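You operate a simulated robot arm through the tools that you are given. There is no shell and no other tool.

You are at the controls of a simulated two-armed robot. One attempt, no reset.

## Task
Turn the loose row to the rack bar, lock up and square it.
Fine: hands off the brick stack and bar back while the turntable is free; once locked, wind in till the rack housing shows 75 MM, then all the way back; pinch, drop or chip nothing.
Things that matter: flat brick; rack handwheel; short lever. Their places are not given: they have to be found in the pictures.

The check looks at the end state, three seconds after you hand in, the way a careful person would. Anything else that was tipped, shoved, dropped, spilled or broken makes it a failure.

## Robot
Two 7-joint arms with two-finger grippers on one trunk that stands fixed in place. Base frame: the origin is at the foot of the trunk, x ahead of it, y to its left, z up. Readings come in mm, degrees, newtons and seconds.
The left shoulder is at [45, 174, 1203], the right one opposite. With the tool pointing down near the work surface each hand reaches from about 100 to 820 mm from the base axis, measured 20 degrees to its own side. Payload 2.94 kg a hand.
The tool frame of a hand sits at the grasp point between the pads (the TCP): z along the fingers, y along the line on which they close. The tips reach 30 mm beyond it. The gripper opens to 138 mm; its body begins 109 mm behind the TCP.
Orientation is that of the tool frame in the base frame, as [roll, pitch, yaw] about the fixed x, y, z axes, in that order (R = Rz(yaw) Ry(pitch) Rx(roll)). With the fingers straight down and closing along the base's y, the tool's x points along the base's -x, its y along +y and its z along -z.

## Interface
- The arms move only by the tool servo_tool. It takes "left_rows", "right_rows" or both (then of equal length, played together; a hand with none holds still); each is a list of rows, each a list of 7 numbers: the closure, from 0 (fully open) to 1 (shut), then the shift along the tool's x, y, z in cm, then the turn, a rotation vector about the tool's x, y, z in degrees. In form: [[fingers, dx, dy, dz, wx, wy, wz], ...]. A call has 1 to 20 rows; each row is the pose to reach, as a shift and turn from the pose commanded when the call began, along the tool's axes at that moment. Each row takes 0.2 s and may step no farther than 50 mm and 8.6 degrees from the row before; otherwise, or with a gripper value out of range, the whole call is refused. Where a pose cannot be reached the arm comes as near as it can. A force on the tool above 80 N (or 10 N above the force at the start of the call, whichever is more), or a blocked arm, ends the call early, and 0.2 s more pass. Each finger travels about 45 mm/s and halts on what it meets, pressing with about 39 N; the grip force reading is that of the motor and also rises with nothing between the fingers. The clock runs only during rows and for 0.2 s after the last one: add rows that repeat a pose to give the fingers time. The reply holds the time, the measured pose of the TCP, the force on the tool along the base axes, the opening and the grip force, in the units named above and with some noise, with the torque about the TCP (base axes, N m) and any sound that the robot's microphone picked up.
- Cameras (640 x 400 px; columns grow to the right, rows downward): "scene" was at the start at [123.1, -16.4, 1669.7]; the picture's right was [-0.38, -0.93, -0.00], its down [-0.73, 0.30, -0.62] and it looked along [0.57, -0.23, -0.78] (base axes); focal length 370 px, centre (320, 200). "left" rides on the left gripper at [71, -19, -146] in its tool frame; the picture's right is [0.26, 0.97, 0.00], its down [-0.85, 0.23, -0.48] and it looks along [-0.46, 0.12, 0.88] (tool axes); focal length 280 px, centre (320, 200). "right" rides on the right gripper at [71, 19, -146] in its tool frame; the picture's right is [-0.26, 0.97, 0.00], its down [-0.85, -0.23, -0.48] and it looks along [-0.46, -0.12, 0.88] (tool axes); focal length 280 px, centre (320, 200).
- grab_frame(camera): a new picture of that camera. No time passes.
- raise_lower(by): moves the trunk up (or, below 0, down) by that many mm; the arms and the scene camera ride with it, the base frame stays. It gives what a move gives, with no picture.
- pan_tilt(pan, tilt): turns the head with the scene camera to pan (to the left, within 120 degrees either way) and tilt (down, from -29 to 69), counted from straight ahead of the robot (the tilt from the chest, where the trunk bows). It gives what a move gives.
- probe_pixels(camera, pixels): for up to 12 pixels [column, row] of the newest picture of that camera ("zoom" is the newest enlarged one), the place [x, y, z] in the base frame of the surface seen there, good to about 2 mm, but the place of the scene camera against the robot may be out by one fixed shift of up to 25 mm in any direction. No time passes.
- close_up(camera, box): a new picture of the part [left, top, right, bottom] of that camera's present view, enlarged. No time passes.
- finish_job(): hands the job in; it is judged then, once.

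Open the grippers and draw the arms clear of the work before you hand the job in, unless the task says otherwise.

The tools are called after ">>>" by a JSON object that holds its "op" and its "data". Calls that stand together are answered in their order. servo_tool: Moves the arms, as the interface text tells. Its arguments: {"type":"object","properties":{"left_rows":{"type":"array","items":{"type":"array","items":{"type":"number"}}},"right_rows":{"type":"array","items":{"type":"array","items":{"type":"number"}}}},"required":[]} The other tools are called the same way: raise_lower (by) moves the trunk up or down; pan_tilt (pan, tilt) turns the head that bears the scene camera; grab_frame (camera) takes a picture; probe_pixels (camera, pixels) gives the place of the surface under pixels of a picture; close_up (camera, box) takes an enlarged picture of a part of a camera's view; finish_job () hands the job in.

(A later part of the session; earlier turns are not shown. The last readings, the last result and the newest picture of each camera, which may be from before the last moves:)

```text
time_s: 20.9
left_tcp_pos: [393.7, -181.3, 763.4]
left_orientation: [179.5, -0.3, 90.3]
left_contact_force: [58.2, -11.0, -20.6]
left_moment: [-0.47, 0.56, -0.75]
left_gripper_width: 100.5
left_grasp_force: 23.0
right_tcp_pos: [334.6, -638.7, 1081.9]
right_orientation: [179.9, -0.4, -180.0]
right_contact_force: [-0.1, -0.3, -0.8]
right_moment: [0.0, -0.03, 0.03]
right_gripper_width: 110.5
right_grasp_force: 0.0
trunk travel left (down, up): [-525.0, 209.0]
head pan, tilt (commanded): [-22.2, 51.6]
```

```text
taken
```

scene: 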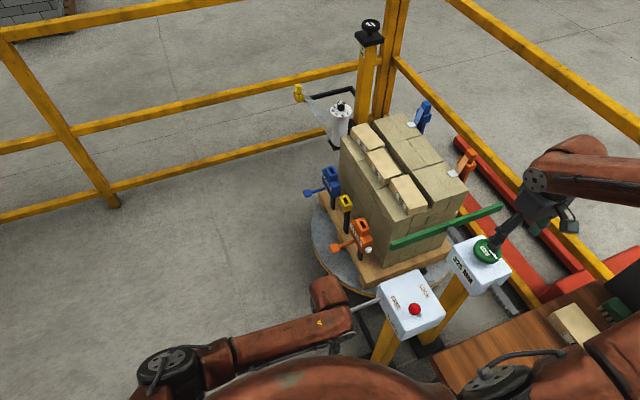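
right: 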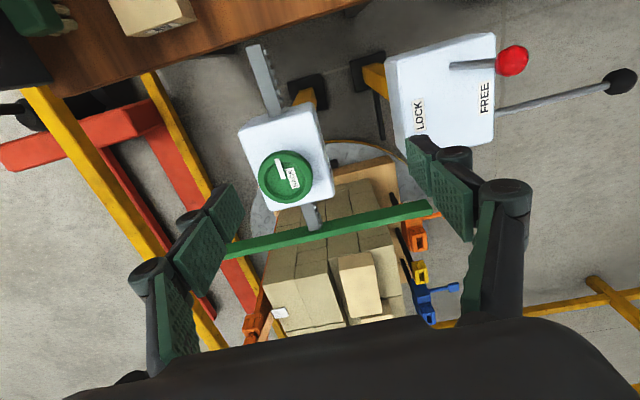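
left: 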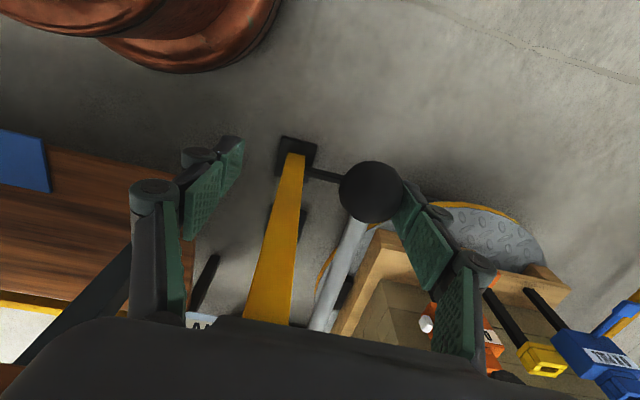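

58 N and the ball did not move toward -x. I go back to centre and test the +x direction gently.

>>> {"op": "servo_tool", "data": {"left_rows": [[0.5, 0, 1.5, 0, 0, 0, 0], [0.5, 0, 3, 0, 0, 0, 0], [0.5, 0, 4, 0, 0, 0, 0], [0.5, 0, 4, 0, 0, 0, 0]]}}

>>> {"op": "servo_tool", "data": {"left_rows": [[0.5, 0, 1, 0, 0, 0, 0], [0.5, 0, 2, 0, 0, 0, 0], [0.5, 0, 3, 0, 0, 0, 0]]}}

>>> {"op": "grab_frame", "data": {"camera": "left"}}

>>> {"op": "grab_frame", "data": {"camera": "scene"}}

```text
time_s: 21.9
left_tcp_pos: [420.2, -182.5, 766.2]
left_orientation: [180.0, 0.1, 89.9]
left_contact_force: [0.2, 0.3, -0.8]
left_moment: [-0.01, -0.03, -0.02]
left_gripper_width: 68.9
left_grasp_force: 0.0
right_tcp_pos: [326.8, -636.9, 1085.8]
right_orientation: [180.0, 0.0, 180.0]
right_contact_force: [0.2, 0.1, 1.5]
right_moment: [0.02, 0.01, 0.03]
right_gripper_width: 110.6
right_grasp_force: 0.0
trunk travel left (down, up): [-525.0, 209.0]
head pan, tilt (commanded): [-22.2, 51.6]
```

```text
time_s: 22.8
left_tcp_pos: [447.1, -182.5, 764.3]
left_orientation: [-179.6, -0.1, 89.9]
left_contact_force: [-21.8, 8.1, -5.5]
left_moment: [0.07, -0.05, -0.2]
left_gripper_width: 81.7
left_grasp_force: 9.4
right_tcp_pos: [325.4, -636.5, 1085.3]
right_orientation: [180.0, 0.1, 180.0]
right_contact_force: [0.0, -0.3, -0.2]
right_moment: [-0.03, -0.02, 0.03]
right_gripper_width: 110.1
right_grasp_force: 0.0
trunk travel left (down, up): [-525.0, 209.0]
head pan, tilt (commanded): [-22.2, 51.6]
```

```text
taken
```

left: 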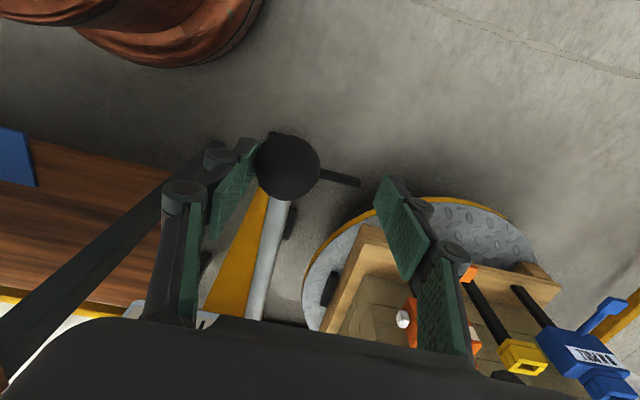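

```text
taken
```

scene: 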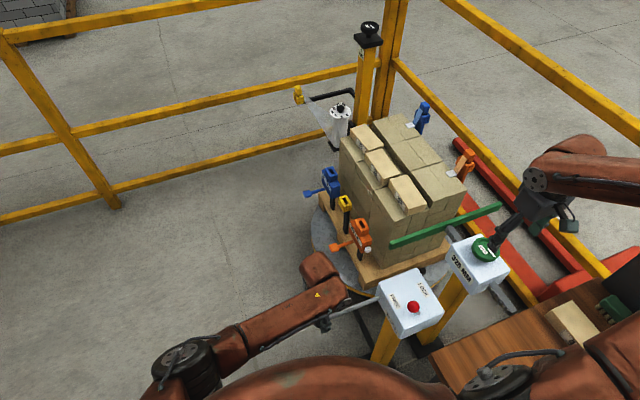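

It resists ±x (finger pads just spread). I'll re-centre, grip the ball and test up/down motion gently.

>>> {"op": "servo_tool", "data": {"left_rows": [[0.5, 0, -1.5, 0, 0, 0, 0], [0.5, 0, -3, 0, 0, 0, 0], [0.5, 0, -3, 0.6, 0, 0, 0], [0.6, 0, -3, 0.8, 0, 0, 0], [0.7, 0, -3, 0.8, 0, 0, 0], [0.8, 0, -3, 0.8, 0, 0, 0], [0.8, 0, -3, 0.8, 0, 0, 0]]}}

>>> {"op": "servo_tool", "data": {"left_rows": [[0.8, 0, 0, -0.7, 0, 0, 0], [0.8, 0, 0, -1.4, 0, 0, 0], [0.8, 0, 0, -2, 0, 0, 0]]}}

>>> {"op": "grab_frame", "data": {"camera": "left"}}

>>> {"op": "close_up", "data": {"camera": "scene", "box": [270, 150, 520, 340]}}

```text
time_s: 24.4
left_tcp_pos: [425.3, -184.2, 757.6]
left_orientation: [179.7, -0.1, 90.2]
left_contact_force: [19.9, -6.0, 1.9]
left_moment: [-0.23, -0.23, -0.07]
left_gripper_width: 37.7
left_grasp_force: 35.7
right_tcp_pos: [330.2, -637.6, 1083.6]
right_orientation: [180.0, -0.1, 180.0]
right_contact_force: [0.1, -0.1, 0.2]
right_moment: [0.02, 0.04, 0.02]
right_gripper_width: 110.4
right_grasp_force: 0.1
trunk travel left (down, up): [-525.0, 209.0]
head pan, tilt (commanded): [-22.2, 51.6]
```

```text
time_s: 25.1
left_tcp_pos: [423.7, -180.9, 779.9]
left_orientation: [179.8, 0.0, 90.2]
left_contact_force: [21.0, 5.4, -4.7]
left_moment: [-0.13, -0.38, 0.01]
left_gripper_width: 41.6
left_grasp_force: 10.7
right_tcp_pos: [328.3, -635.5, 1087.1]
right_orientation: [-179.9, 0.0, -180.0]
right_contact_force: [-0.4, -0.1, 0.3]
right_moment: [0.01, -0.03, 0.01]
right_gripper_width: 110.7
right_grasp_force: 0.1
trunk travel left (down, up): [-525.0, 209.0]
head pan, tilt (commanded): [-22.2, 51.6]
```

```text
taken
```

left: 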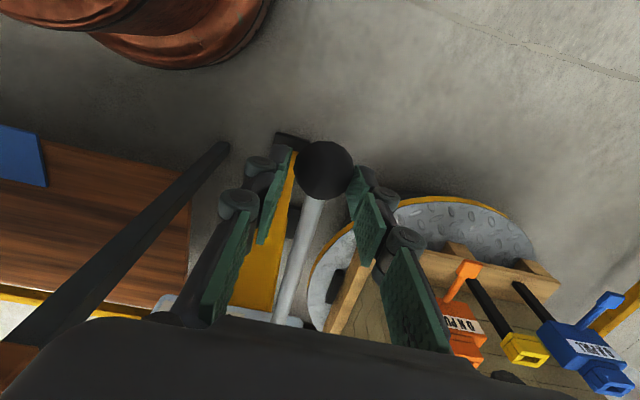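

```text
2.11 times, centred on (395, 245) of scene
```

zoom: 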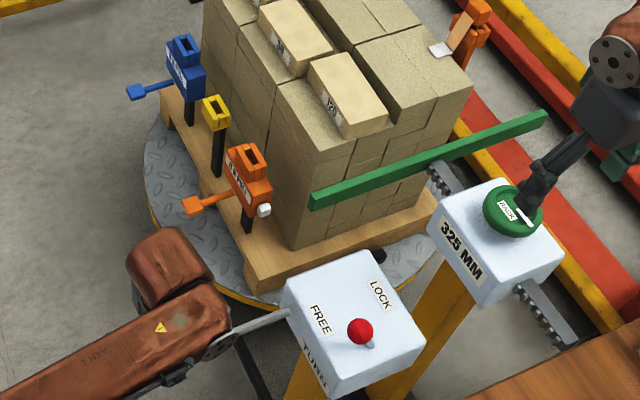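

It's unclear whether the ball rose or slipped; I probe the ball and rod with the left camera.

>>> {"op": "probe_pixels", "data": {"camera": "left", "pixels": [[324, 165], [324, 180], [310, 220], [300, 260], [290, 300]]}}

```text
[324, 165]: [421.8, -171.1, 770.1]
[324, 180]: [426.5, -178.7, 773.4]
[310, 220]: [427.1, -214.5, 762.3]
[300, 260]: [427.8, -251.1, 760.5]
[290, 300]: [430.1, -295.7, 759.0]
```

The ball stayed at z≈755 – the pads slipped over it. I open, rise and take a closer look at where the rod enters the box.

>>> {"op": "servo_tool", "data": {"left_rows": [[0.5, 0, 0, 0, 0, 0, 0], [0.4, 0, 0, 0, 0, 0, 0], [0.4, 0, 0, -4, 0, 0, 0], [0.4, 0, 0, -8, 0, 0, 0], [0.4, 4, 0, -12, 0, 0, 0], [0.4, 8, 0, -15, 0, 0, 0], [0.4, 11, 0, -16, 0, 0, 0], [0.4, 14, 0, -16, 0, 0, 0]]}}

>>> {"op": "grab_frame", "data": {"camera": "left"}}

>>> {"op": "grab_frame", "data": {"camera": "scene"}}

```text
refused: row 5 steps farther than a row can; nothing moved
```

```text
taken
```

left: 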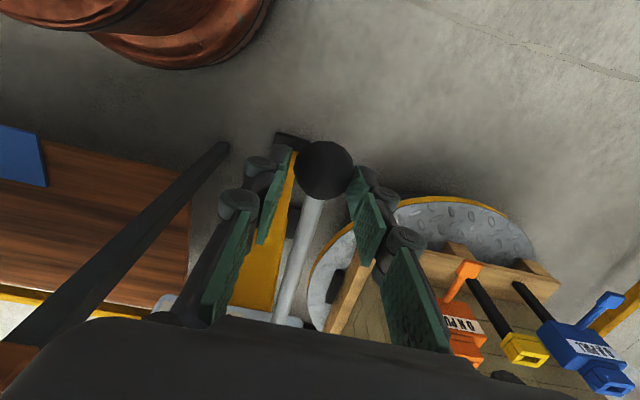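

```text
taken
```

scene: 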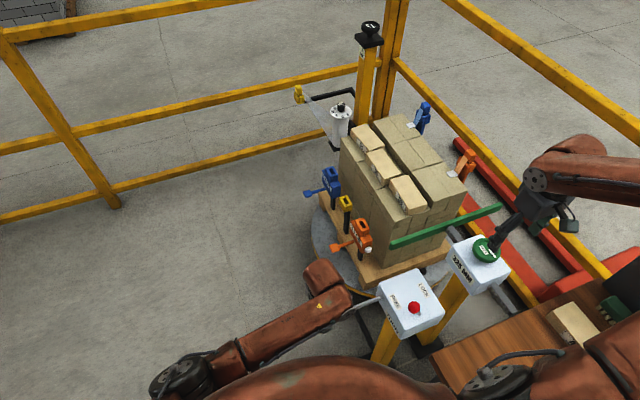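

The last call was refused (step too long). I also note a display on the yellow post's black top at (368,32) whose digits seem to change; I zoom on it while retrying the retreat with smaller steps.

>>> {"op": "close_up", "data": {"camera": "scene", "box": [290, 10, 450, 130]}}

>>> {"op": "servo_tool", "data": {"left_rows": [[0.5, 0, 0, 0, 0, 0, 0], [0.4, 0, 0, 0, 0, 0, 0], [0.4, 0, 0, -4, 0, 0, 0], [0.4, 0, 0, -8, 0, 0, 0], [0.4, 3, 0, -11, 0, 0, 0], [0.4, 6, 0, -14, 0, 0, 0], [0.4, 9, 0, -16, 0, 0, 0], [0.4, 12, 0, -16, 0, 0, 0], [0.4, 14, 0, -16, 0, 0, 0]]}}

>>> {"op": "grab_frame", "data": {"camera": "left"}}

>>> {"op": "grab_frame", "data": {"camera": "scene"}}

```text
3.33 times, centred on (370, 70) of scene
```

zoom: 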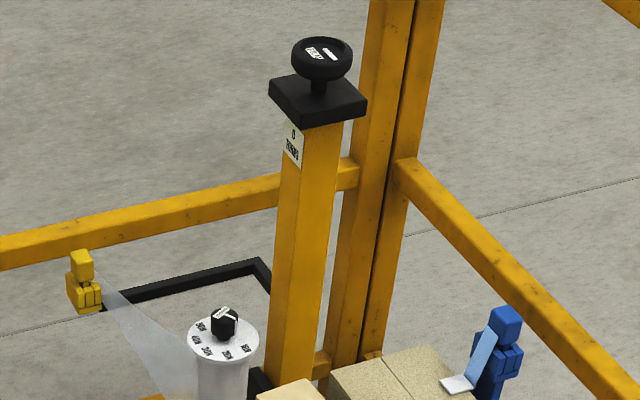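

```text
time_s: 27.1
left_tcp_pos: [420.0, -42.1, 936.6]
left_orientation: [-180.0, 0.0, 89.9]
left_contact_force: [-0.4, 0.0, -0.9]
left_moment: [0.03, -0.02, 0.01]
left_gripper_width: 82.9
left_grasp_force: 0.0
right_tcp_pos: [327.1, -637.5, 1086.3]
right_orientation: [-180.0, -0.1, 180.0]
right_contact_force: [0.0, -0.2, 0.1]
right_moment: [-0.02, -0.02, -0.01]
right_gripper_width: 110.5
right_grasp_force: 0.0
trunk travel left (down, up): [-525.0, 209.0]
head pan, tilt (commanded): [-22.2, 51.6]
```

```text
taken
```

left: 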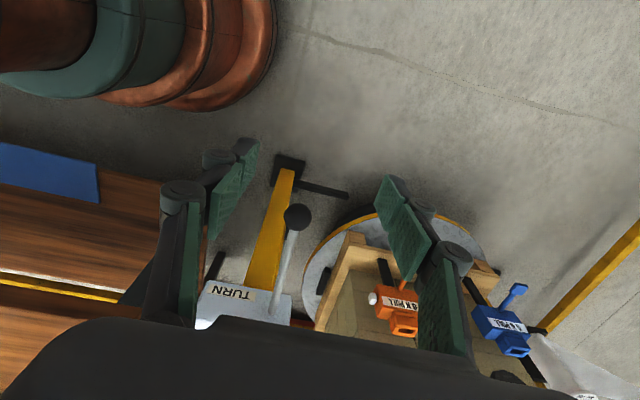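

```text
taken
```

scene: 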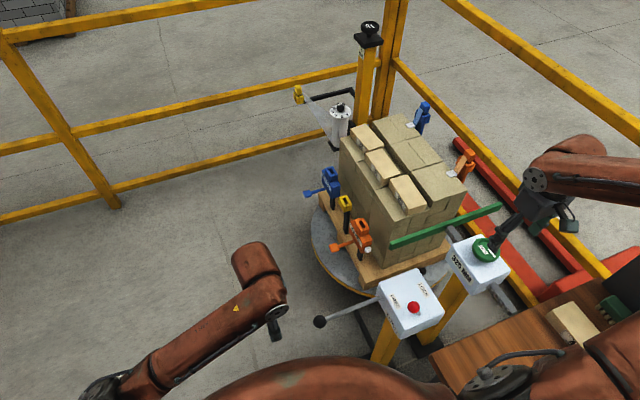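

I zoom on the TURN box's side face where the rod enters.

>>> {"op": "close_up", "data": {"camera": "left", "box": [190, 180, 350, 340]}}

>>> {"op": "close_up", "data": {"camera": "scene", "box": [300, 250, 460, 370]}}

>>> {"op": "close_up", "data": {"camera": "scene", "box": [345, 10, 395, 60]}}

```text
2.50 times, centred on (270, 260) of left
```

zoom: 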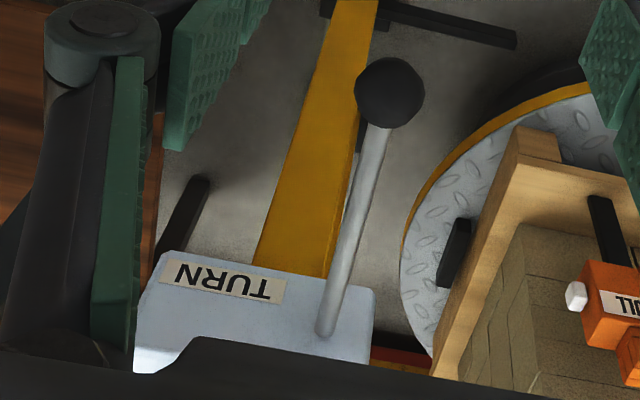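

```text
3.33 times, centred on (380, 310) of scene
```

zoom: 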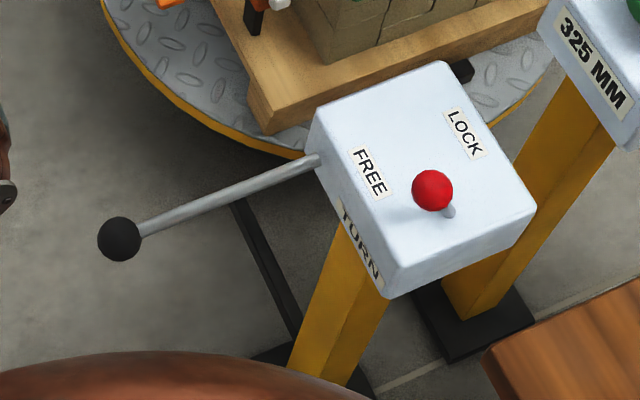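

```text
8.00 times, centred on (370, 35) of scene
```

zoom: 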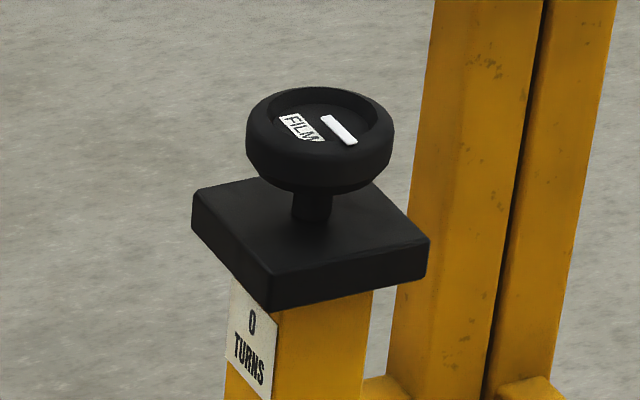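

The rod enters the +y face mid-height beside "TURN"; a pump-like up/down motion is likely. I close the left fingers, hover above the ball and then press down gently.

>>> {"op": "servo_tool", "data": {"left_rows": [[0.6, -3.5, 0.1, 0, 0, 0, 0], [0.8, -7, 0.2, 2, 0, 0, 0], [1, -10.5, 0.3, 5, 0, 0, 0], [1, -14, 0.4, 8.5, 0, 0, 0], [1, -14, 0.4, 10.5, 0, 0, 0], [1, -14, 0.4, 10.5, 0, 0, 0]]}}

>>> {"op": "servo_tool", "data": {"left_rows": [[1, 0, 0, 1, 0, 0, 0], [1, 0, 0, 2, 0, 0, 0], [1, 0, 0, 3, 0, 0, 0], [1, 0, 0, 4, 0, 0, 0], [1, 0, 0, 5, 0, 0, 0]]}}

>>> {"op": "grab_frame", "data": {"camera": "left"}}

>>> {"op": "grab_frame", "data": {"camera": "scene"}}

```text
time_s: 28.6
left_tcp_pos: [424.1, -184.4, 832.0]
left_orientation: [-180.0, 0.1, 89.9]
left_contact_force: [-0.4, 0.4, -0.1]
left_moment: [0.04, 0.02, 0.02]
left_gripper_width: 0.0
left_grasp_force: 28.5
right_tcp_pos: [327.5, -638.2, 1085.8]
right_orientation: [-180.0, -0.1, 180.0]
right_contact_force: [0.5, -0.4, 0.3]
right_moment: [0.03, 0.0, -0.01]
right_gripper_width: 110.4
right_grasp_force: 0.1
trunk travel left (down, up): [-525.0, 209.0]
head pan, tilt (commanded): [-22.2, 51.6]
```

```text
time_s: 29.8
left_tcp_pos: [424.8, -182.6, 781.9]
left_orientation: [180.0, 0.1, 90.1]
left_contact_force: [0.0, 0.0, 0.1]
left_moment: [0.01, 0.03, -0.03]
left_gripper_width: 0.0
left_grasp_force: 28.7
right_tcp_pos: [327.5, -637.8, 1085.7]
right_orientation: [180.0, -0.1, 180.0]
right_contact_force: [-0.5, -0.8, 0.2]
right_moment: [0.02, 0.02, 0.03]
right_gripper_width: 110.2
right_grasp_force: 0.0
trunk travel left (down, up): [-525.0, 209.0]
head pan, tilt (commanded): [-22.2, 51.6]
```

```text
taken
```

left: 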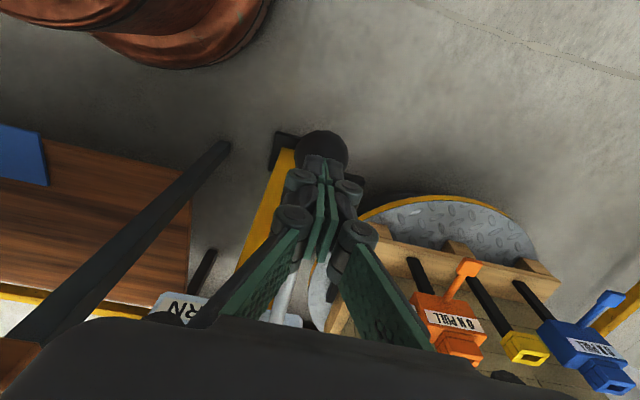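

```text
taken
```

scene: 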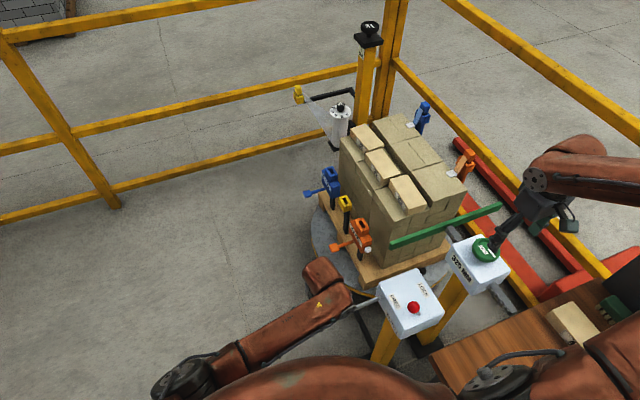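

No force was felt although the tips are at z≈752. I probe the ball to see whether it went down or I am beside it.

>>> {"op": "probe_pixels", "data": {"camera": "left", "pixels": [[322, 140], [322, 150], [310, 145], [335, 145], [286, 290], [280, 310]]}}

>>> {"op": "close_up", "data": {"camera": "left", "box": [250, 110, 410, 330]}}

```text
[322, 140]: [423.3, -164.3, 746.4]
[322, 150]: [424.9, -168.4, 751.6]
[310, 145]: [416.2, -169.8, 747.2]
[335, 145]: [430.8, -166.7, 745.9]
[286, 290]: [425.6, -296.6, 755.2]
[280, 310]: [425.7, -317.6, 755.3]
```

```text
1.82 times, centred on (330, 220) of left
```

zoom: 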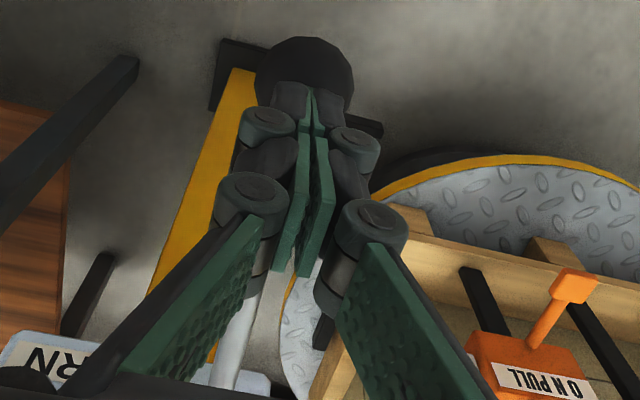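

The ball went down about 20 mm with almost no force, so the TURN lever swings in the vertical plane. I press further down and watch the turntable.

>>> {"op": "servo_tool", "data": {"left_rows": [[1, 0, 0, 1, 0, 0, 0], [1, 0, 0, 2, 0, 0, 0], [1, 0, 0, 3, 0, 0, 0], [1, 0, 0, 4, 0, 0, 0], [1, 0, 0, 5, 0, 0, 0]]}}

>>> {"op": "grab_frame", "data": {"camera": "left"}}

>>> {"op": "grab_frame", "data": {"camera": "scene"}}

```text
time_s: 30.9
left_tcp_pos: [424.8, -183.5, 733.4]
left_orientation: [-180.0, 0.1, 90.2]
left_contact_force: [0.1, -0.1, -0.1]
left_moment: [0.02, 0.0, -0.02]
left_gripper_width: 0.2
left_grasp_force: 28.4
right_tcp_pos: [327.9, -637.0, 1085.6]
right_orientation: [180.0, 0.0, 180.0]
right_contact_force: [-0.5, -0.6, 0.1]
right_moment: [0.01, -0.03, -0.06]
right_gripper_width: 110.4
right_grasp_force: 0.0
trunk travel left (down, up): [-525.0, 209.0]
head pan, tilt (commanded): [-22.2, 51.6]
```

```text
taken
```

left: 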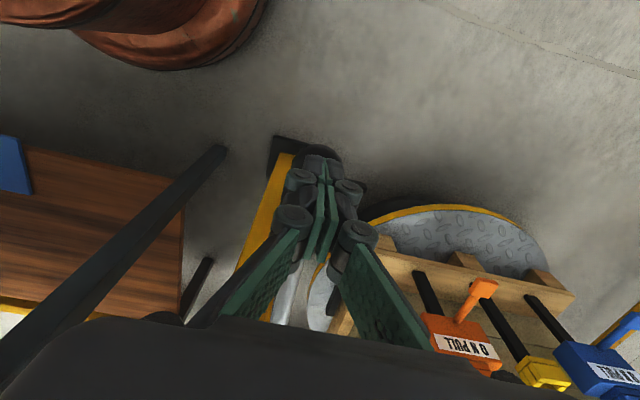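

```text
taken
```

scene: 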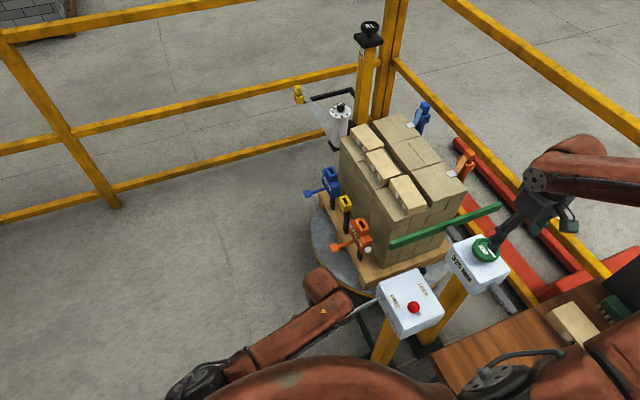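

The lever keeps going down freely, still no turntable motion. I continue down another 6 cm to look for the end of stroke.

>>> {"op": "servo_tool", "data": {"left_rows": [[1, 0, 0, 1, 0, 0, 0], [1, -0.2, 0, 2, 0, 0, 0], [1, -0.4, 0, 3, 0, 0, 0], [1, -0.6, 0, 4, 0, 0, 0], [1, -0.8, 0, 5, 0, 0, 0], [1, -1, 0, 6, 0, 0, 0]]}}

>>> {"op": "grab_frame", "data": {"camera": "left"}}

>>> {"op": "close_up", "data": {"camera": "scene", "box": [290, 90, 530, 340]}}

```text
time_s: 32.5
left_tcp_pos: [467.5, -103.2, 648.4]
left_orientation: [178.4, -4.7, 94.1]
left_contact_force: [0.4, 0.3, -0.7]
left_moment: [-0.04, 0.01, 0.0]
left_gripper_width: 0.2
left_grasp_force: 28.9
right_tcp_pos: [327.9, -637.3, 1085.4]
right_orientation: [-180.0, 0.2, 180.0]
right_contact_force: [0.5, -0.7, 0.2]
right_moment: [0.0, -0.03, 0.0]
right_gripper_width: 110.5
right_grasp_force: 0.0
trunk travel left (down, up): [-525.0, 209.0]
head pan, tilt (commanded): [-22.2, 51.6]
stopped in row 6 (left hand): the arm was blocked; the commanded pose is now the measured one
```

```text
taken
```

left: 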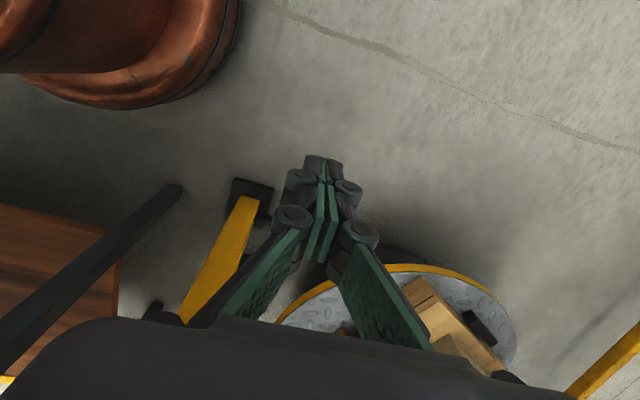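

```text
1.60 times, centred on (410, 215) of scene
```

zoom: 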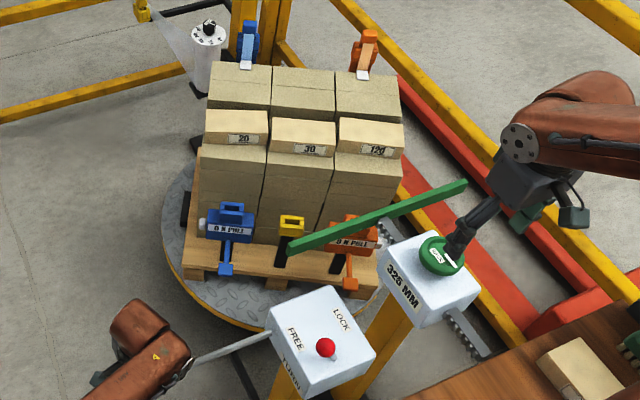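

The turntable suddenly turned counter-clockwise; the loose row now faces towards the robot/bar, and my left hand slid off the lever. I look before doing anything else.

>>> {"op": "grab_frame", "data": {"camera": "scene"}}

>>> {"op": "grab_frame", "data": {"camera": "right"}}

>>> {"op": "probe_pixels", "data": {"camera": "scene", "pixels": [[363, 182], [387, 180], [407, 180], [408, 165], [434, 185], [460, 187], [340, 150], [345, 170], [450, 170], [370, 130], [455, 150], [350, 132]]}}

```text
taken
```

scene: 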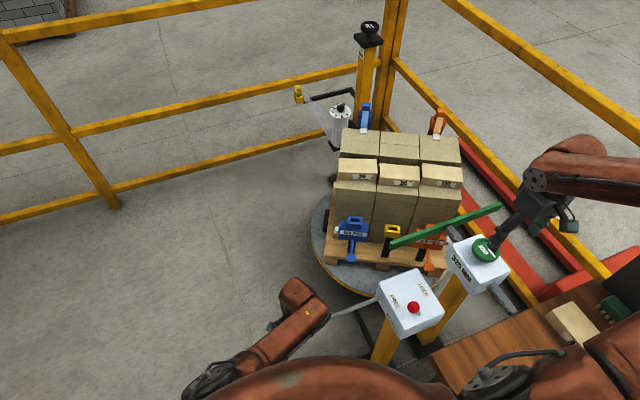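

```text
taken
```

right: 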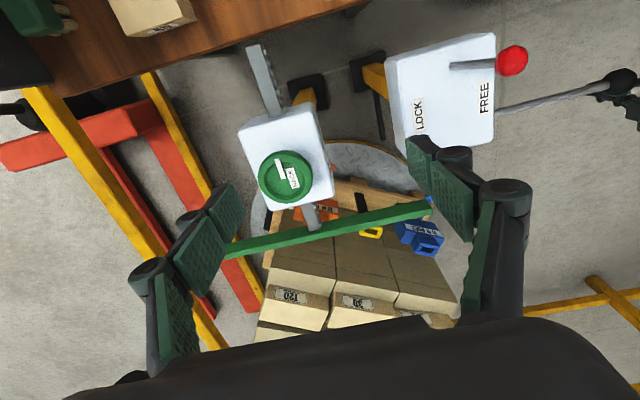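

```text
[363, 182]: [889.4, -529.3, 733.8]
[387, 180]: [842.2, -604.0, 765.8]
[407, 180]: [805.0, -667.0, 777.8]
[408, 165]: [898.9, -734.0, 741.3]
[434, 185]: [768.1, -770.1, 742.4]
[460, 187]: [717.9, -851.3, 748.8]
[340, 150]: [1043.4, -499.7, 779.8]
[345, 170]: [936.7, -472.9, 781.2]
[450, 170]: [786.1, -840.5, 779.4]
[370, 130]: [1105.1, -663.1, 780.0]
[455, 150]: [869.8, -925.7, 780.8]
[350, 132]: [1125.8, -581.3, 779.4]
```

The row is now rotated about 62° (needs ~28° more). I check where the lever and ball are now.

>>> {"op": "probe_pixels", "data": {"camera": "right", "pixels": [[622, 76], [600, 87], [560, 97], [520, 106], [618, 90], [290, 165], [284, 296], [357, 302]]}}

>>> {"op": "close_up", "data": {"camera": "right", "box": [480, 40, 640, 160]}}

>>> {"op": "close_up", "data": {"camera": "scene", "box": [260, 240, 420, 360]}}

```text
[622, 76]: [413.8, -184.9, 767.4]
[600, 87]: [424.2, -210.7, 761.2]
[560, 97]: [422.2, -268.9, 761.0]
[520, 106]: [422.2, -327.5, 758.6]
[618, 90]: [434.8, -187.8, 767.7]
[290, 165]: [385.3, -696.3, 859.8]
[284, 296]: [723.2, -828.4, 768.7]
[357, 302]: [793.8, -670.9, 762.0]
```

```text
3.33 times, centred on (560, 100) of right
```

zoom: 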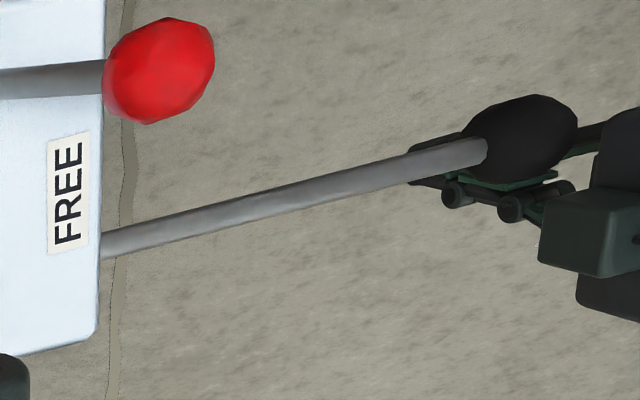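

```text
3.33 times, centred on (340, 300) of scene
```

zoom: 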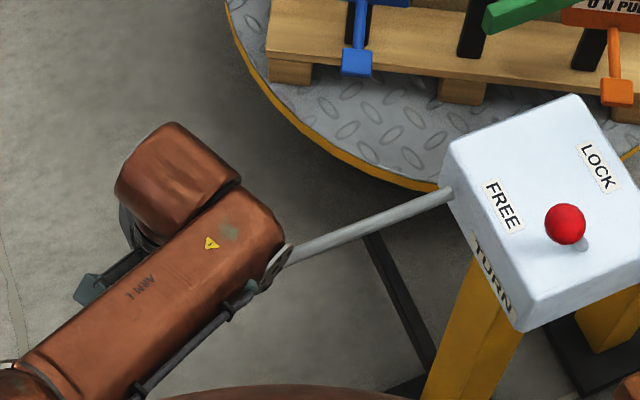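

The lever sprang back to horizontal (ball at z≈755). I move the left hand away (+y) a little, and use that time to see if the turntable is still moving.

>>> {"op": "servo_tool", "data": {"left_rows": [[1, 2, 0, 0, 0, 0, 0], [1, 5, 0, 0, 0, 0, 0]]}}

>>> {"op": "grab_frame", "data": {"camera": "scene"}}

>>> {"op": "grab_frame", "data": {"camera": "right"}}

```text
time_s: 33.1
left_tcp_pos: [462.1, -57.4, 652.6]
left_orientation: [178.6, -4.5, 93.9]
left_contact_force: [0.4, 0.3, -0.4]
left_moment: [-0.01, -0.04, 0.01]
left_gripper_width: 0.2
left_grasp_force: 28.3
right_tcp_pos: [327.8, -636.0, 1086.3]
right_orientation: [-179.9, 0.1, -179.9]
right_contact_force: [0.4, 0.4, 0.1]
right_moment: [0.02, -0.01, 0.0]
right_gripper_width: 110.5
right_grasp_force: 0.0
trunk travel left (down, up): [-525.0, 209.0]
head pan, tilt (commanded): [-22.2, 51.6]
```

```text
taken
```

scene: 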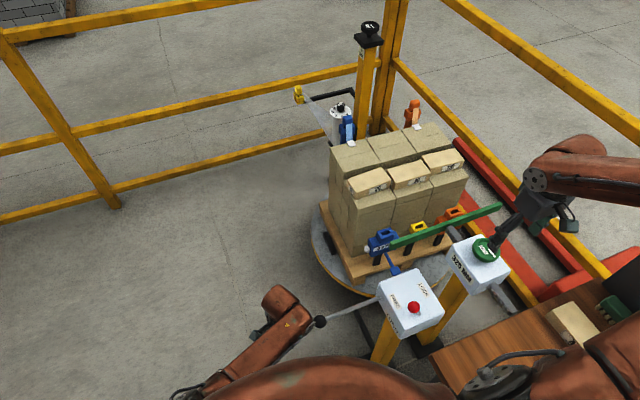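

```text
taken
```

right: 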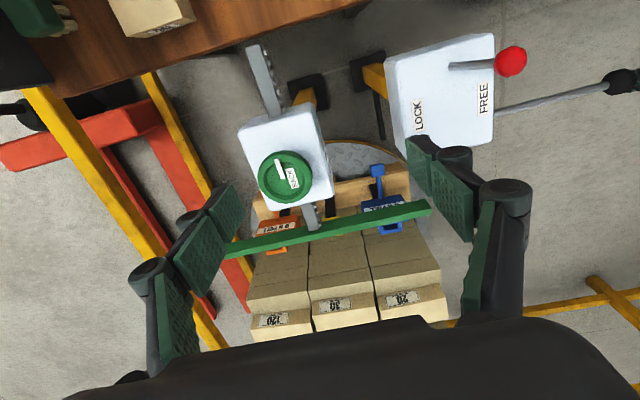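

It is still coasting. I measure the current angle from the label faces.

>>> {"op": "probe_pixels", "data": {"camera": "right", "pixels": [[270, 320], [335, 305], [405, 298], [262, 318], [290, 317], [322, 305], [350, 302], [390, 299], [415, 295]]}}

>>> {"op": "probe_pixels", "data": {"camera": "scene", "pixels": [[350, 210], [370, 205], [400, 197], [430, 187], [460, 177], [340, 200], [332, 145], [460, 150], [370, 185], [450, 160]]}}

```text
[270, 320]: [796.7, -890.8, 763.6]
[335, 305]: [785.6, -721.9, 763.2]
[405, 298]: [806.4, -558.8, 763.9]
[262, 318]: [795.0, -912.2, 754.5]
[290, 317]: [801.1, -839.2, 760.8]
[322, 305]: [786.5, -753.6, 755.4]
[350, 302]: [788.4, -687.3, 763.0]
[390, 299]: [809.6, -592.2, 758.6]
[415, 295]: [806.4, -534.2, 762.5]
```

```text
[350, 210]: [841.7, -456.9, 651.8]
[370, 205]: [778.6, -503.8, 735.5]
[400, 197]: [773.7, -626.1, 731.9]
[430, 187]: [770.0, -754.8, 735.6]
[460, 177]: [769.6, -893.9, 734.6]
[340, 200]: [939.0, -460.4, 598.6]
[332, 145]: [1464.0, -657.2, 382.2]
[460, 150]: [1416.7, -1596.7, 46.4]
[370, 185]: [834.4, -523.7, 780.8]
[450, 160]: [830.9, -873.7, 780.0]
```

The row is within ~1° of square right now but still coasting, so it will run past. I let it coast while bringing the right hand to cage the knob at FREE (ready to lock) and lifting the left hand.

>>> {"op": "servo_tool", "data": {"right_rows": [[0.3, 0, 3.5, 3, 0, 0, 0], [0.4, 0, 7, 6, 0, 0, 0], [0.5, 0, 10.5, 9, 0, 0, 0], [0.5, 0, 14, 11, 0, 0, 0], [0.5, 0, 18, 12, 0, 0, 0], [0.5, 0, 22, 12.5, 0, 0, 0], [0.5, 0, 23.3, 12.5, 0, 0, 0], [0.5, 0, 23.3, 16, 0, 0, 0], [0.5, 0, 23.3, 20, 0, 0, 0]], "left_rows": [[1, 0, 0, -2, 0, 0, 0], [1, 0, 0, -4, 0, 0, 0], [1, 0, 0, -7, 0, 0, 0], [1, 0, 0, -10, 0, 0, 0], [1, 0, 0, -13, 0, 0, 0], [1, 0, 0, -16, 0, 0, 0], [1, 0, 0, -19, 0, 0, 0], [1, 0, 0, -21, 0, 0, 0], [1, 0, 0, -21, 0, 0, 0]]}}

>>> {"op": "grab_frame", "data": {"camera": "scene"}}

>>> {"op": "grab_frame", "data": {"camera": "right"}}

>>> {"op": "grab_frame", "data": {"camera": "left"}}

```text
time_s: 35.1
left_tcp_pos: [459.8, -75.0, 863.1]
left_orientation: [178.6, -4.6, 94.0]
left_contact_force: [0.1, 0.2, -0.1]
left_moment: [0.0, 0.0, 0.01]
left_gripper_width: 0.1
left_grasp_force: 28.4
right_tcp_pos: [328.2, -404.0, 885.7]
right_orientation: [180.0, 0.1, -179.9]
right_contact_force: [-0.1, -0.6, -0.4]
right_moment: [-0.04, -0.02, -0.01]
right_gripper_width: 68.9
right_grasp_force: 0.1
trunk travel left (down, up): [-525.0, 209.0]
head pan, tilt (commanded): [-22.2, 51.6]
```

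```text
taken
```

scene: 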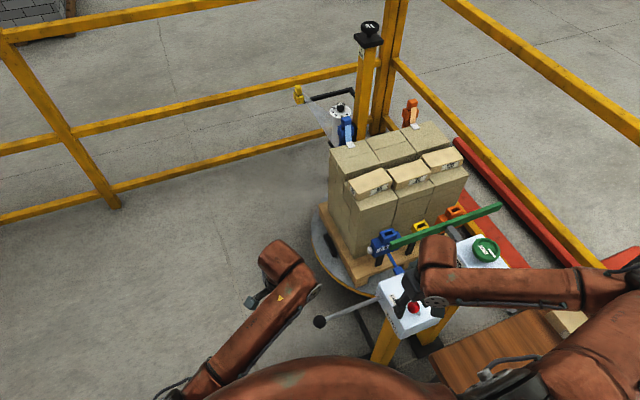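

```text
taken
```

right: 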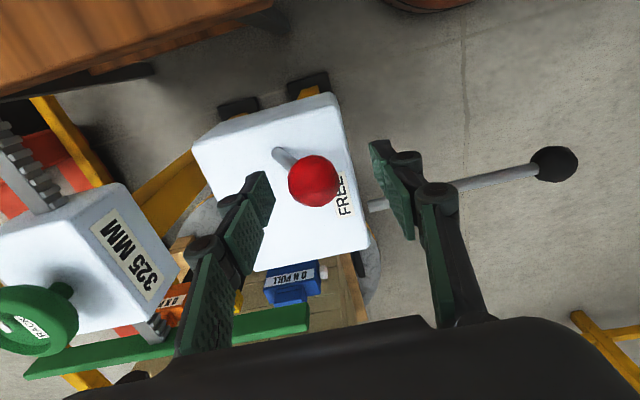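

```text
taken
```

left: 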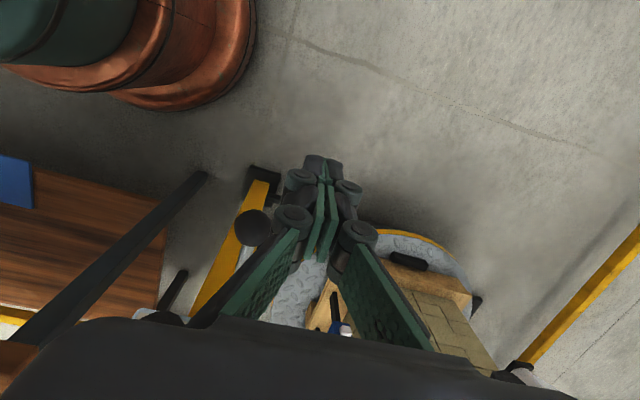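

The stack looks the same as before: it has stopped after a quarter turn. I measure the row's angle precisely.

>>> {"op": "probe_pixels", "data": {"camera": "scene", "pixels": [[370, 205], [385, 202], [400, 197], [415, 193], [430, 187], [445, 183], [460, 177], [360, 207]]}}

>>> {"op": "close_up", "data": {"camera": "scene", "box": [310, 90, 510, 280]}}

```text
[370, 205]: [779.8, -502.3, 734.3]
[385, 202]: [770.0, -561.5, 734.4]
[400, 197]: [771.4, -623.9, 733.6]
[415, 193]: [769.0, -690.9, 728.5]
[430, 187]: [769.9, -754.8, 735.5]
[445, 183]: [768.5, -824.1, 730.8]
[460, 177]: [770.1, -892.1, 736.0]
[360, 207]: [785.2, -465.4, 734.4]
```

```text
2.11 times, centred on (410, 185) of scene
```

zoom: 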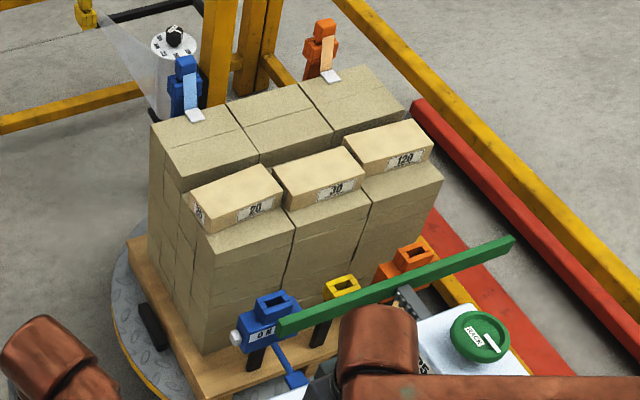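

I check squareness using the lower front row's flat face.

>>> {"op": "probe_pixels", "data": {"camera": "scene", "pixels": [[372, 222], [384, 219], [402, 213], [414, 210], [436, 203], [446, 199], [458, 195], [366, 224], [343, 176], [372, 168], [400, 160], [432, 150]]}}

```text
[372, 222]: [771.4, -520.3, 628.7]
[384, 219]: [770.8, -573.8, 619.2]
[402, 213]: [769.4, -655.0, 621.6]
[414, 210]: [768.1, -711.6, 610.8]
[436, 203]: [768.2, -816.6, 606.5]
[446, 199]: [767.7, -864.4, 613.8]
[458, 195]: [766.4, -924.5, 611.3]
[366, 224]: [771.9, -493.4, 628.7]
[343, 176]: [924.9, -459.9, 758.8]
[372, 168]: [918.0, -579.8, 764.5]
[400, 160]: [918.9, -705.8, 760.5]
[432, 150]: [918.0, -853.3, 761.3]
```

The front face is square to the bar within ~0.7° and the table rests. Now I lock: push the knob toward -y (LOCK) with the +y finger.

>>> {"op": "servo_tool", "data": {"right_rows": [[0.6, 0, -1, 0, 0, 0, 0], [0.6, 0, -2.5, 0, 0, 0, 0], [0.6, 0, -4, 0, 0, 0, 0], [0.6, 0, -5.5, 0, 0, 0, 0], [0.6, 0, -7, 0, 0, 0, 0], [0.6, 0, -8.5, 0, 0, 0, 0], [0.6, 0, -9.5, 0, 0, 0, 0], [0.6, 0, -10.5, 0, 0, 0, 0], [0.6, 0, -10.8, 0, 0, 0, 0]]}}

>>> {"op": "grab_frame", "data": {"camera": "right"}}

>>> {"op": "grab_frame", "data": {"camera": "scene"}}

```text
time_s: 37.1
left_tcp_pos: [458.9, -74.0, 862.8]
left_orientation: [178.6, -4.5, 94.0]
left_contact_force: [0.9, 0.0, 0.0]
left_moment: [0.0, 0.01, 0.02]
left_gripper_width: 0.0
left_grasp_force: 28.1
right_tcp_pos: [327.0, -506.5, 885.1]
right_orientation: [179.6, -0.1, 180.0]
right_contact_force: [-0.3, 22.2, -9.4]
right_moment: [0.07, -0.02, 0.06]
right_gripper_width: 68.4
right_grasp_force: 10.4
trunk travel left (down, up): [-525.0, 209.0]
head pan, tilt (commanded): [-22.2, 51.6]
```

```text
taken
```

right: 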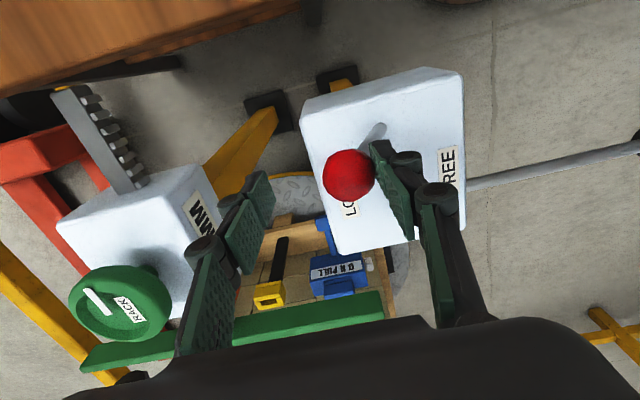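

```text
taken
```

scene: 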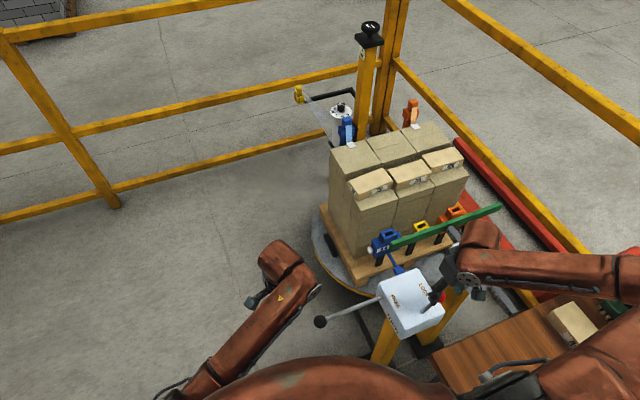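

The knob is at the LOCK stop (y≈-489, pads being spread). I relax +y slightly, rise, and verify the lever stays at LOCK.

>>> {"op": "servo_tool", "data": {"right_rows": [[0.5, 0, 1, 0, 0, 0, 0], [0.4, 0, 1.8, 0, 0, 0, 0], [0.4, 0, 1.8, -4, 0, 0, 0], [0.4, 0, 1.8, -8, 0, 0, 0], [0.4, 0, 1.8, -12, 0, 0, 0], [0.4, 0, -1, -16, 0, 0, 0], [0.3, -1, -4, -19, 0, 0, 0], [0.3, -2, -8, -20, 0, 0, 0], [0.3, -2.5, -12, -20, 0, 0, 0]]}}

>>> {"op": "grab_frame", "data": {"camera": "right"}}

>>> {"op": "close_up", "data": {"camera": "scene", "box": [330, 170, 530, 350]}}

```text
time_s: 39.1
left_tcp_pos: [458.9, -76.2, 862.0]
left_orientation: [178.6, -4.6, 93.9]
left_contact_force: [0.6, 0.7, 0.0]
left_moment: [0.01, -0.03, -0.01]
left_gripper_width: 0.0
left_grasp_force: 28.5
right_tcp_pos: [354.2, -635.0, 1085.9]
right_orientation: [179.9, 0.0, -180.0]
right_contact_force: [-0.3, 0.0, -0.3]
right_moment: [0.06, 0.01, 0.04]
right_gripper_width: 96.8
right_grasp_force: 0.1
trunk travel left (down, up): [-525.0, 209.0]
head pan, tilt (commanded): [-22.2, 51.6]
```

```text
taken
```

right: 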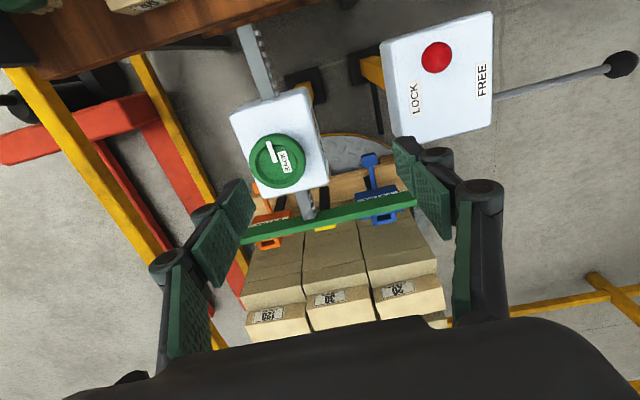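

```text
2.22 times, centred on (430, 260) of scene
```

zoom: 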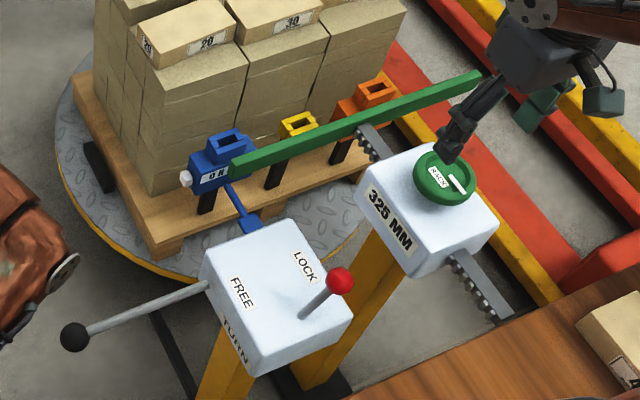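

Lever is at LOCK. Next the handwheel: I zoom and probe the wheel rim to find its centre and height.

>>> {"op": "close_up", "data": {"camera": "right", "box": [220, 80, 350, 230]}}

>>> {"op": "probe_pixels", "data": {"camera": "right", "pixels": [[277, 138], [277, 185], [252, 162], [303, 160], [277, 161], [260, 145], [295, 145], [260, 178], [295, 178], [437, 50], [240, 110], [315, 185]]}}

```text
2.67 times, centred on (285, 155) of right
```

zoom: 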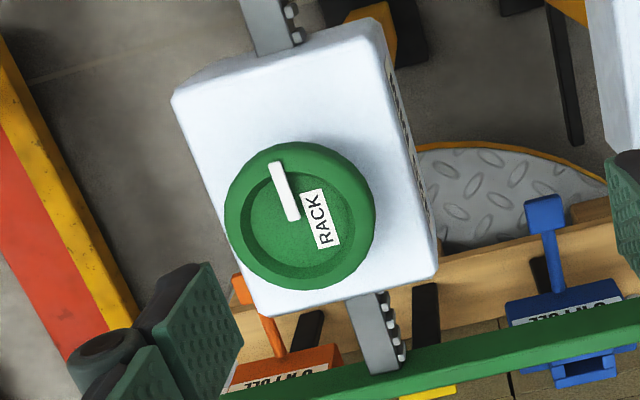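

```text
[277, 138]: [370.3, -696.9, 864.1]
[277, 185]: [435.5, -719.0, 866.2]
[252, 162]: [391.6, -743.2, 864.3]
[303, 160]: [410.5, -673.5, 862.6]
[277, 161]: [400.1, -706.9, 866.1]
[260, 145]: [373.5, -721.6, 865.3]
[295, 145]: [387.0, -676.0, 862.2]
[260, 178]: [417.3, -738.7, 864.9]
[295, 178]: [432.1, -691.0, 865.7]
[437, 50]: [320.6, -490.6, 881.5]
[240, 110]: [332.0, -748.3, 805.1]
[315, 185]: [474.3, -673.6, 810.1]
```

Wheel centre ≈(402,-708), rim top z≈865, radius ≈38. I bring the right hand open over the wheel and lower it around the rim.

>>> {"op": "servo_tool", "data": {"right_rows": [[0.2, -1.2, -2, 3, 0, 0, 0], [0.1, -2.4, -4, 6, 0, 0, 0], [0, -3.6, -6, 9, 0, 0, 0], [0, -4.8, -7.3, 12, 0, 0, 0], [0, -4.8, -7.3, 15, 0, 0, 0], [0, -4.8, -7.3, 18, 0, 0, 0], [0, -4.8, -7.3, 21, 0, 0, 0], [0, -4.8, -7.3, 23.1, 0, 0, 0]]}}

>>> {"op": "grab_frame", "data": {"camera": "right"}}

>>> {"op": "close_up", "data": {"camera": "scene", "box": [380, 170, 580, 320]}}

```text
time_s: 41.0
left_tcp_pos: [458.1, -77.5, 860.8]
left_orientation: [178.6, -4.7, 94.0]
left_contact_force: [0.6, 0.8, -0.2]
left_moment: [0.01, 0.0, -0.01]
left_gripper_width: 0.0
left_grasp_force: 28.2
right_tcp_pos: [399.7, -706.1, 855.4]
right_orientation: [-180.0, 0.0, -180.0]
right_contact_force: [-0.8, -0.1, -0.2]
right_moment: [-0.02, 0.0, 0.03]
right_gripper_width: 138.2
right_grasp_force: 0.0
trunk travel left (down, up): [-525.0, 209.0]
head pan, tilt (commanded): [-22.2, 51.6]
```

```text
taken
```

right: 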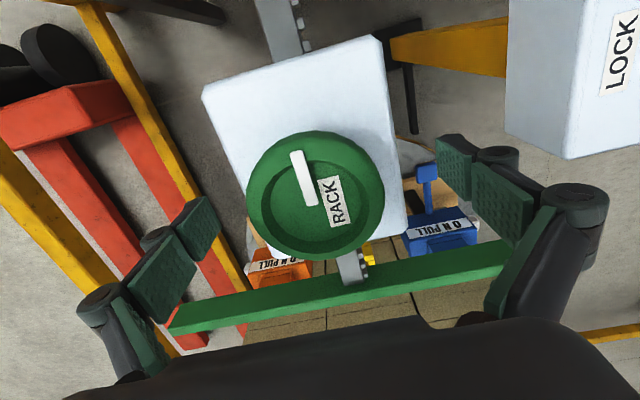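

```text
2.67 times, centred on (480, 245) of scene
```

zoom: 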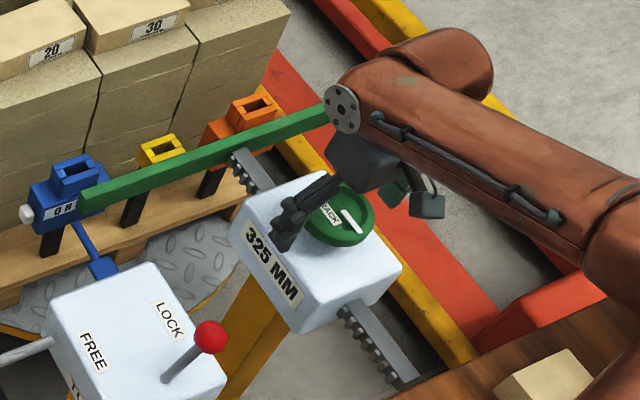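

The wheel is centred between the open fingers. I close on the rim.

>>> {"op": "servo_tool", "data": {"right_rows": [[0.2, 0, -0.15, 0, 0, 0, 0], [0.4, 0, -0.15, 0, 0, 0, 0], [0.6, 0, -0.15, 0, 0, 0, 0], [0.8, 0, -0.15, 0, 0, 0, 0], [0.8, 0, -0.15, 0, 0, 0, 0]]}}

>>> {"op": "grab_frame", "data": {"camera": "right"}}

```text
time_s: 42.1
left_tcp_pos: [459.0, -76.2, 862.7]
left_orientation: [178.7, -4.6, 94.0]
left_contact_force: [0.7, -1.3, 1.2]
left_moment: [-0.04, -0.03, -0.02]
left_gripper_width: 0.0
left_grasp_force: 28.2
right_tcp_pos: [400.1, -710.5, 855.5]
right_orientation: [-179.9, 0.2, 179.9]
right_contact_force: [1.8, -13.1, 6.1]
right_moment: [-0.26, 0.19, -0.05]
right_gripper_width: 78.5
right_grasp_force: 32.7
trunk travel left (down, up): [-525.0, 209.0]
head pan, tilt (commanded): [-22.2, 51.6]
```

```text
taken
```

right: 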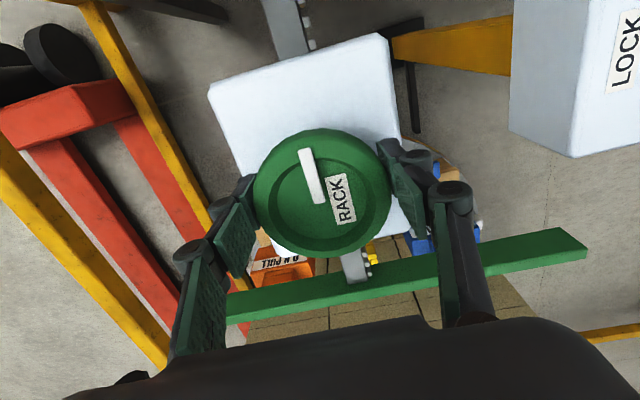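

Gripped (78.5 mm, 33 N). I turn clockwise (from above) about 32° as a test and read the display.

>>> {"op": "servo_tool", "data": {"right_rows": [[0.9, 0, -0.2, 0, 0, 0, 0], [0.9, 0, -0.2, 0, 0, 0, 8], [0.9, 0, -0.2, 0, 0, 0, 16], [0.9, 0, -0.2, 0, 0, 0, 24], [0.9, 0, -0.2, 0, 0, 0, 32]]}}

>>> {"op": "grab_frame", "data": {"camera": "right"}}

>>> {"op": "close_up", "data": {"camera": "scene", "box": [380, 170, 580, 320]}}

```text
time_s: 43.4
left_tcp_pos: [457.9, -73.9, 863.7]
left_orientation: [178.6, -4.5, 94.0]
left_contact_force: [0.0, 0.2, 0.0]
left_moment: [0.0, 0.02, -0.02]
left_gripper_width: 0.0
left_grasp_force: 28.3
right_tcp_pos: [400.8, -707.9, 855.7]
right_orientation: [180.0, 0.2, 148.0]
right_contact_force: [-1.9, -2.9, 14.6]
right_moment: [-0.37, 0.4, -0.01]
right_gripper_width: 78.1
right_grasp_force: 45.0
trunk travel left (down, up): [-525.0, 209.0]
head pan, tilt (commanded): [-22.2, 51.6]
```

```text
taken
```

right: 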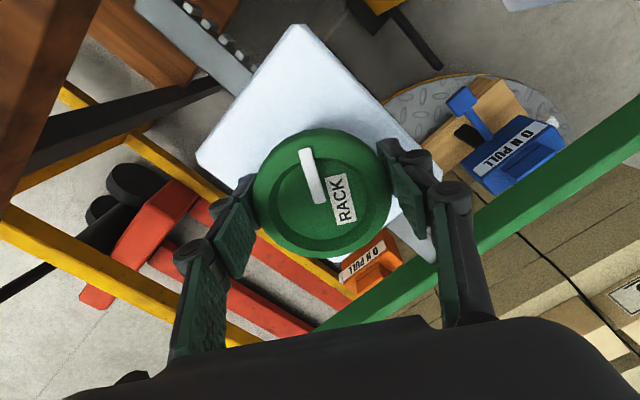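

```text
2.67 times, centred on (480, 245) of scene
```

zoom: 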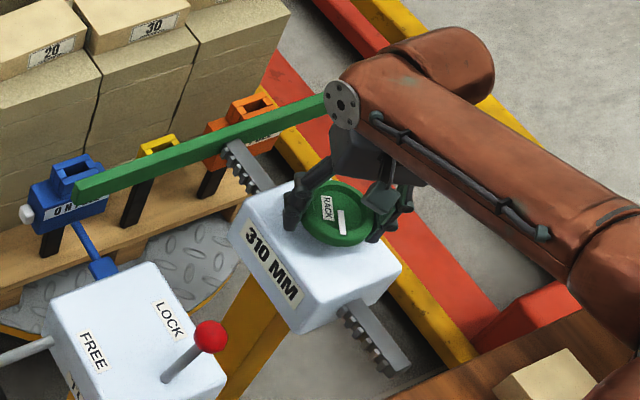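

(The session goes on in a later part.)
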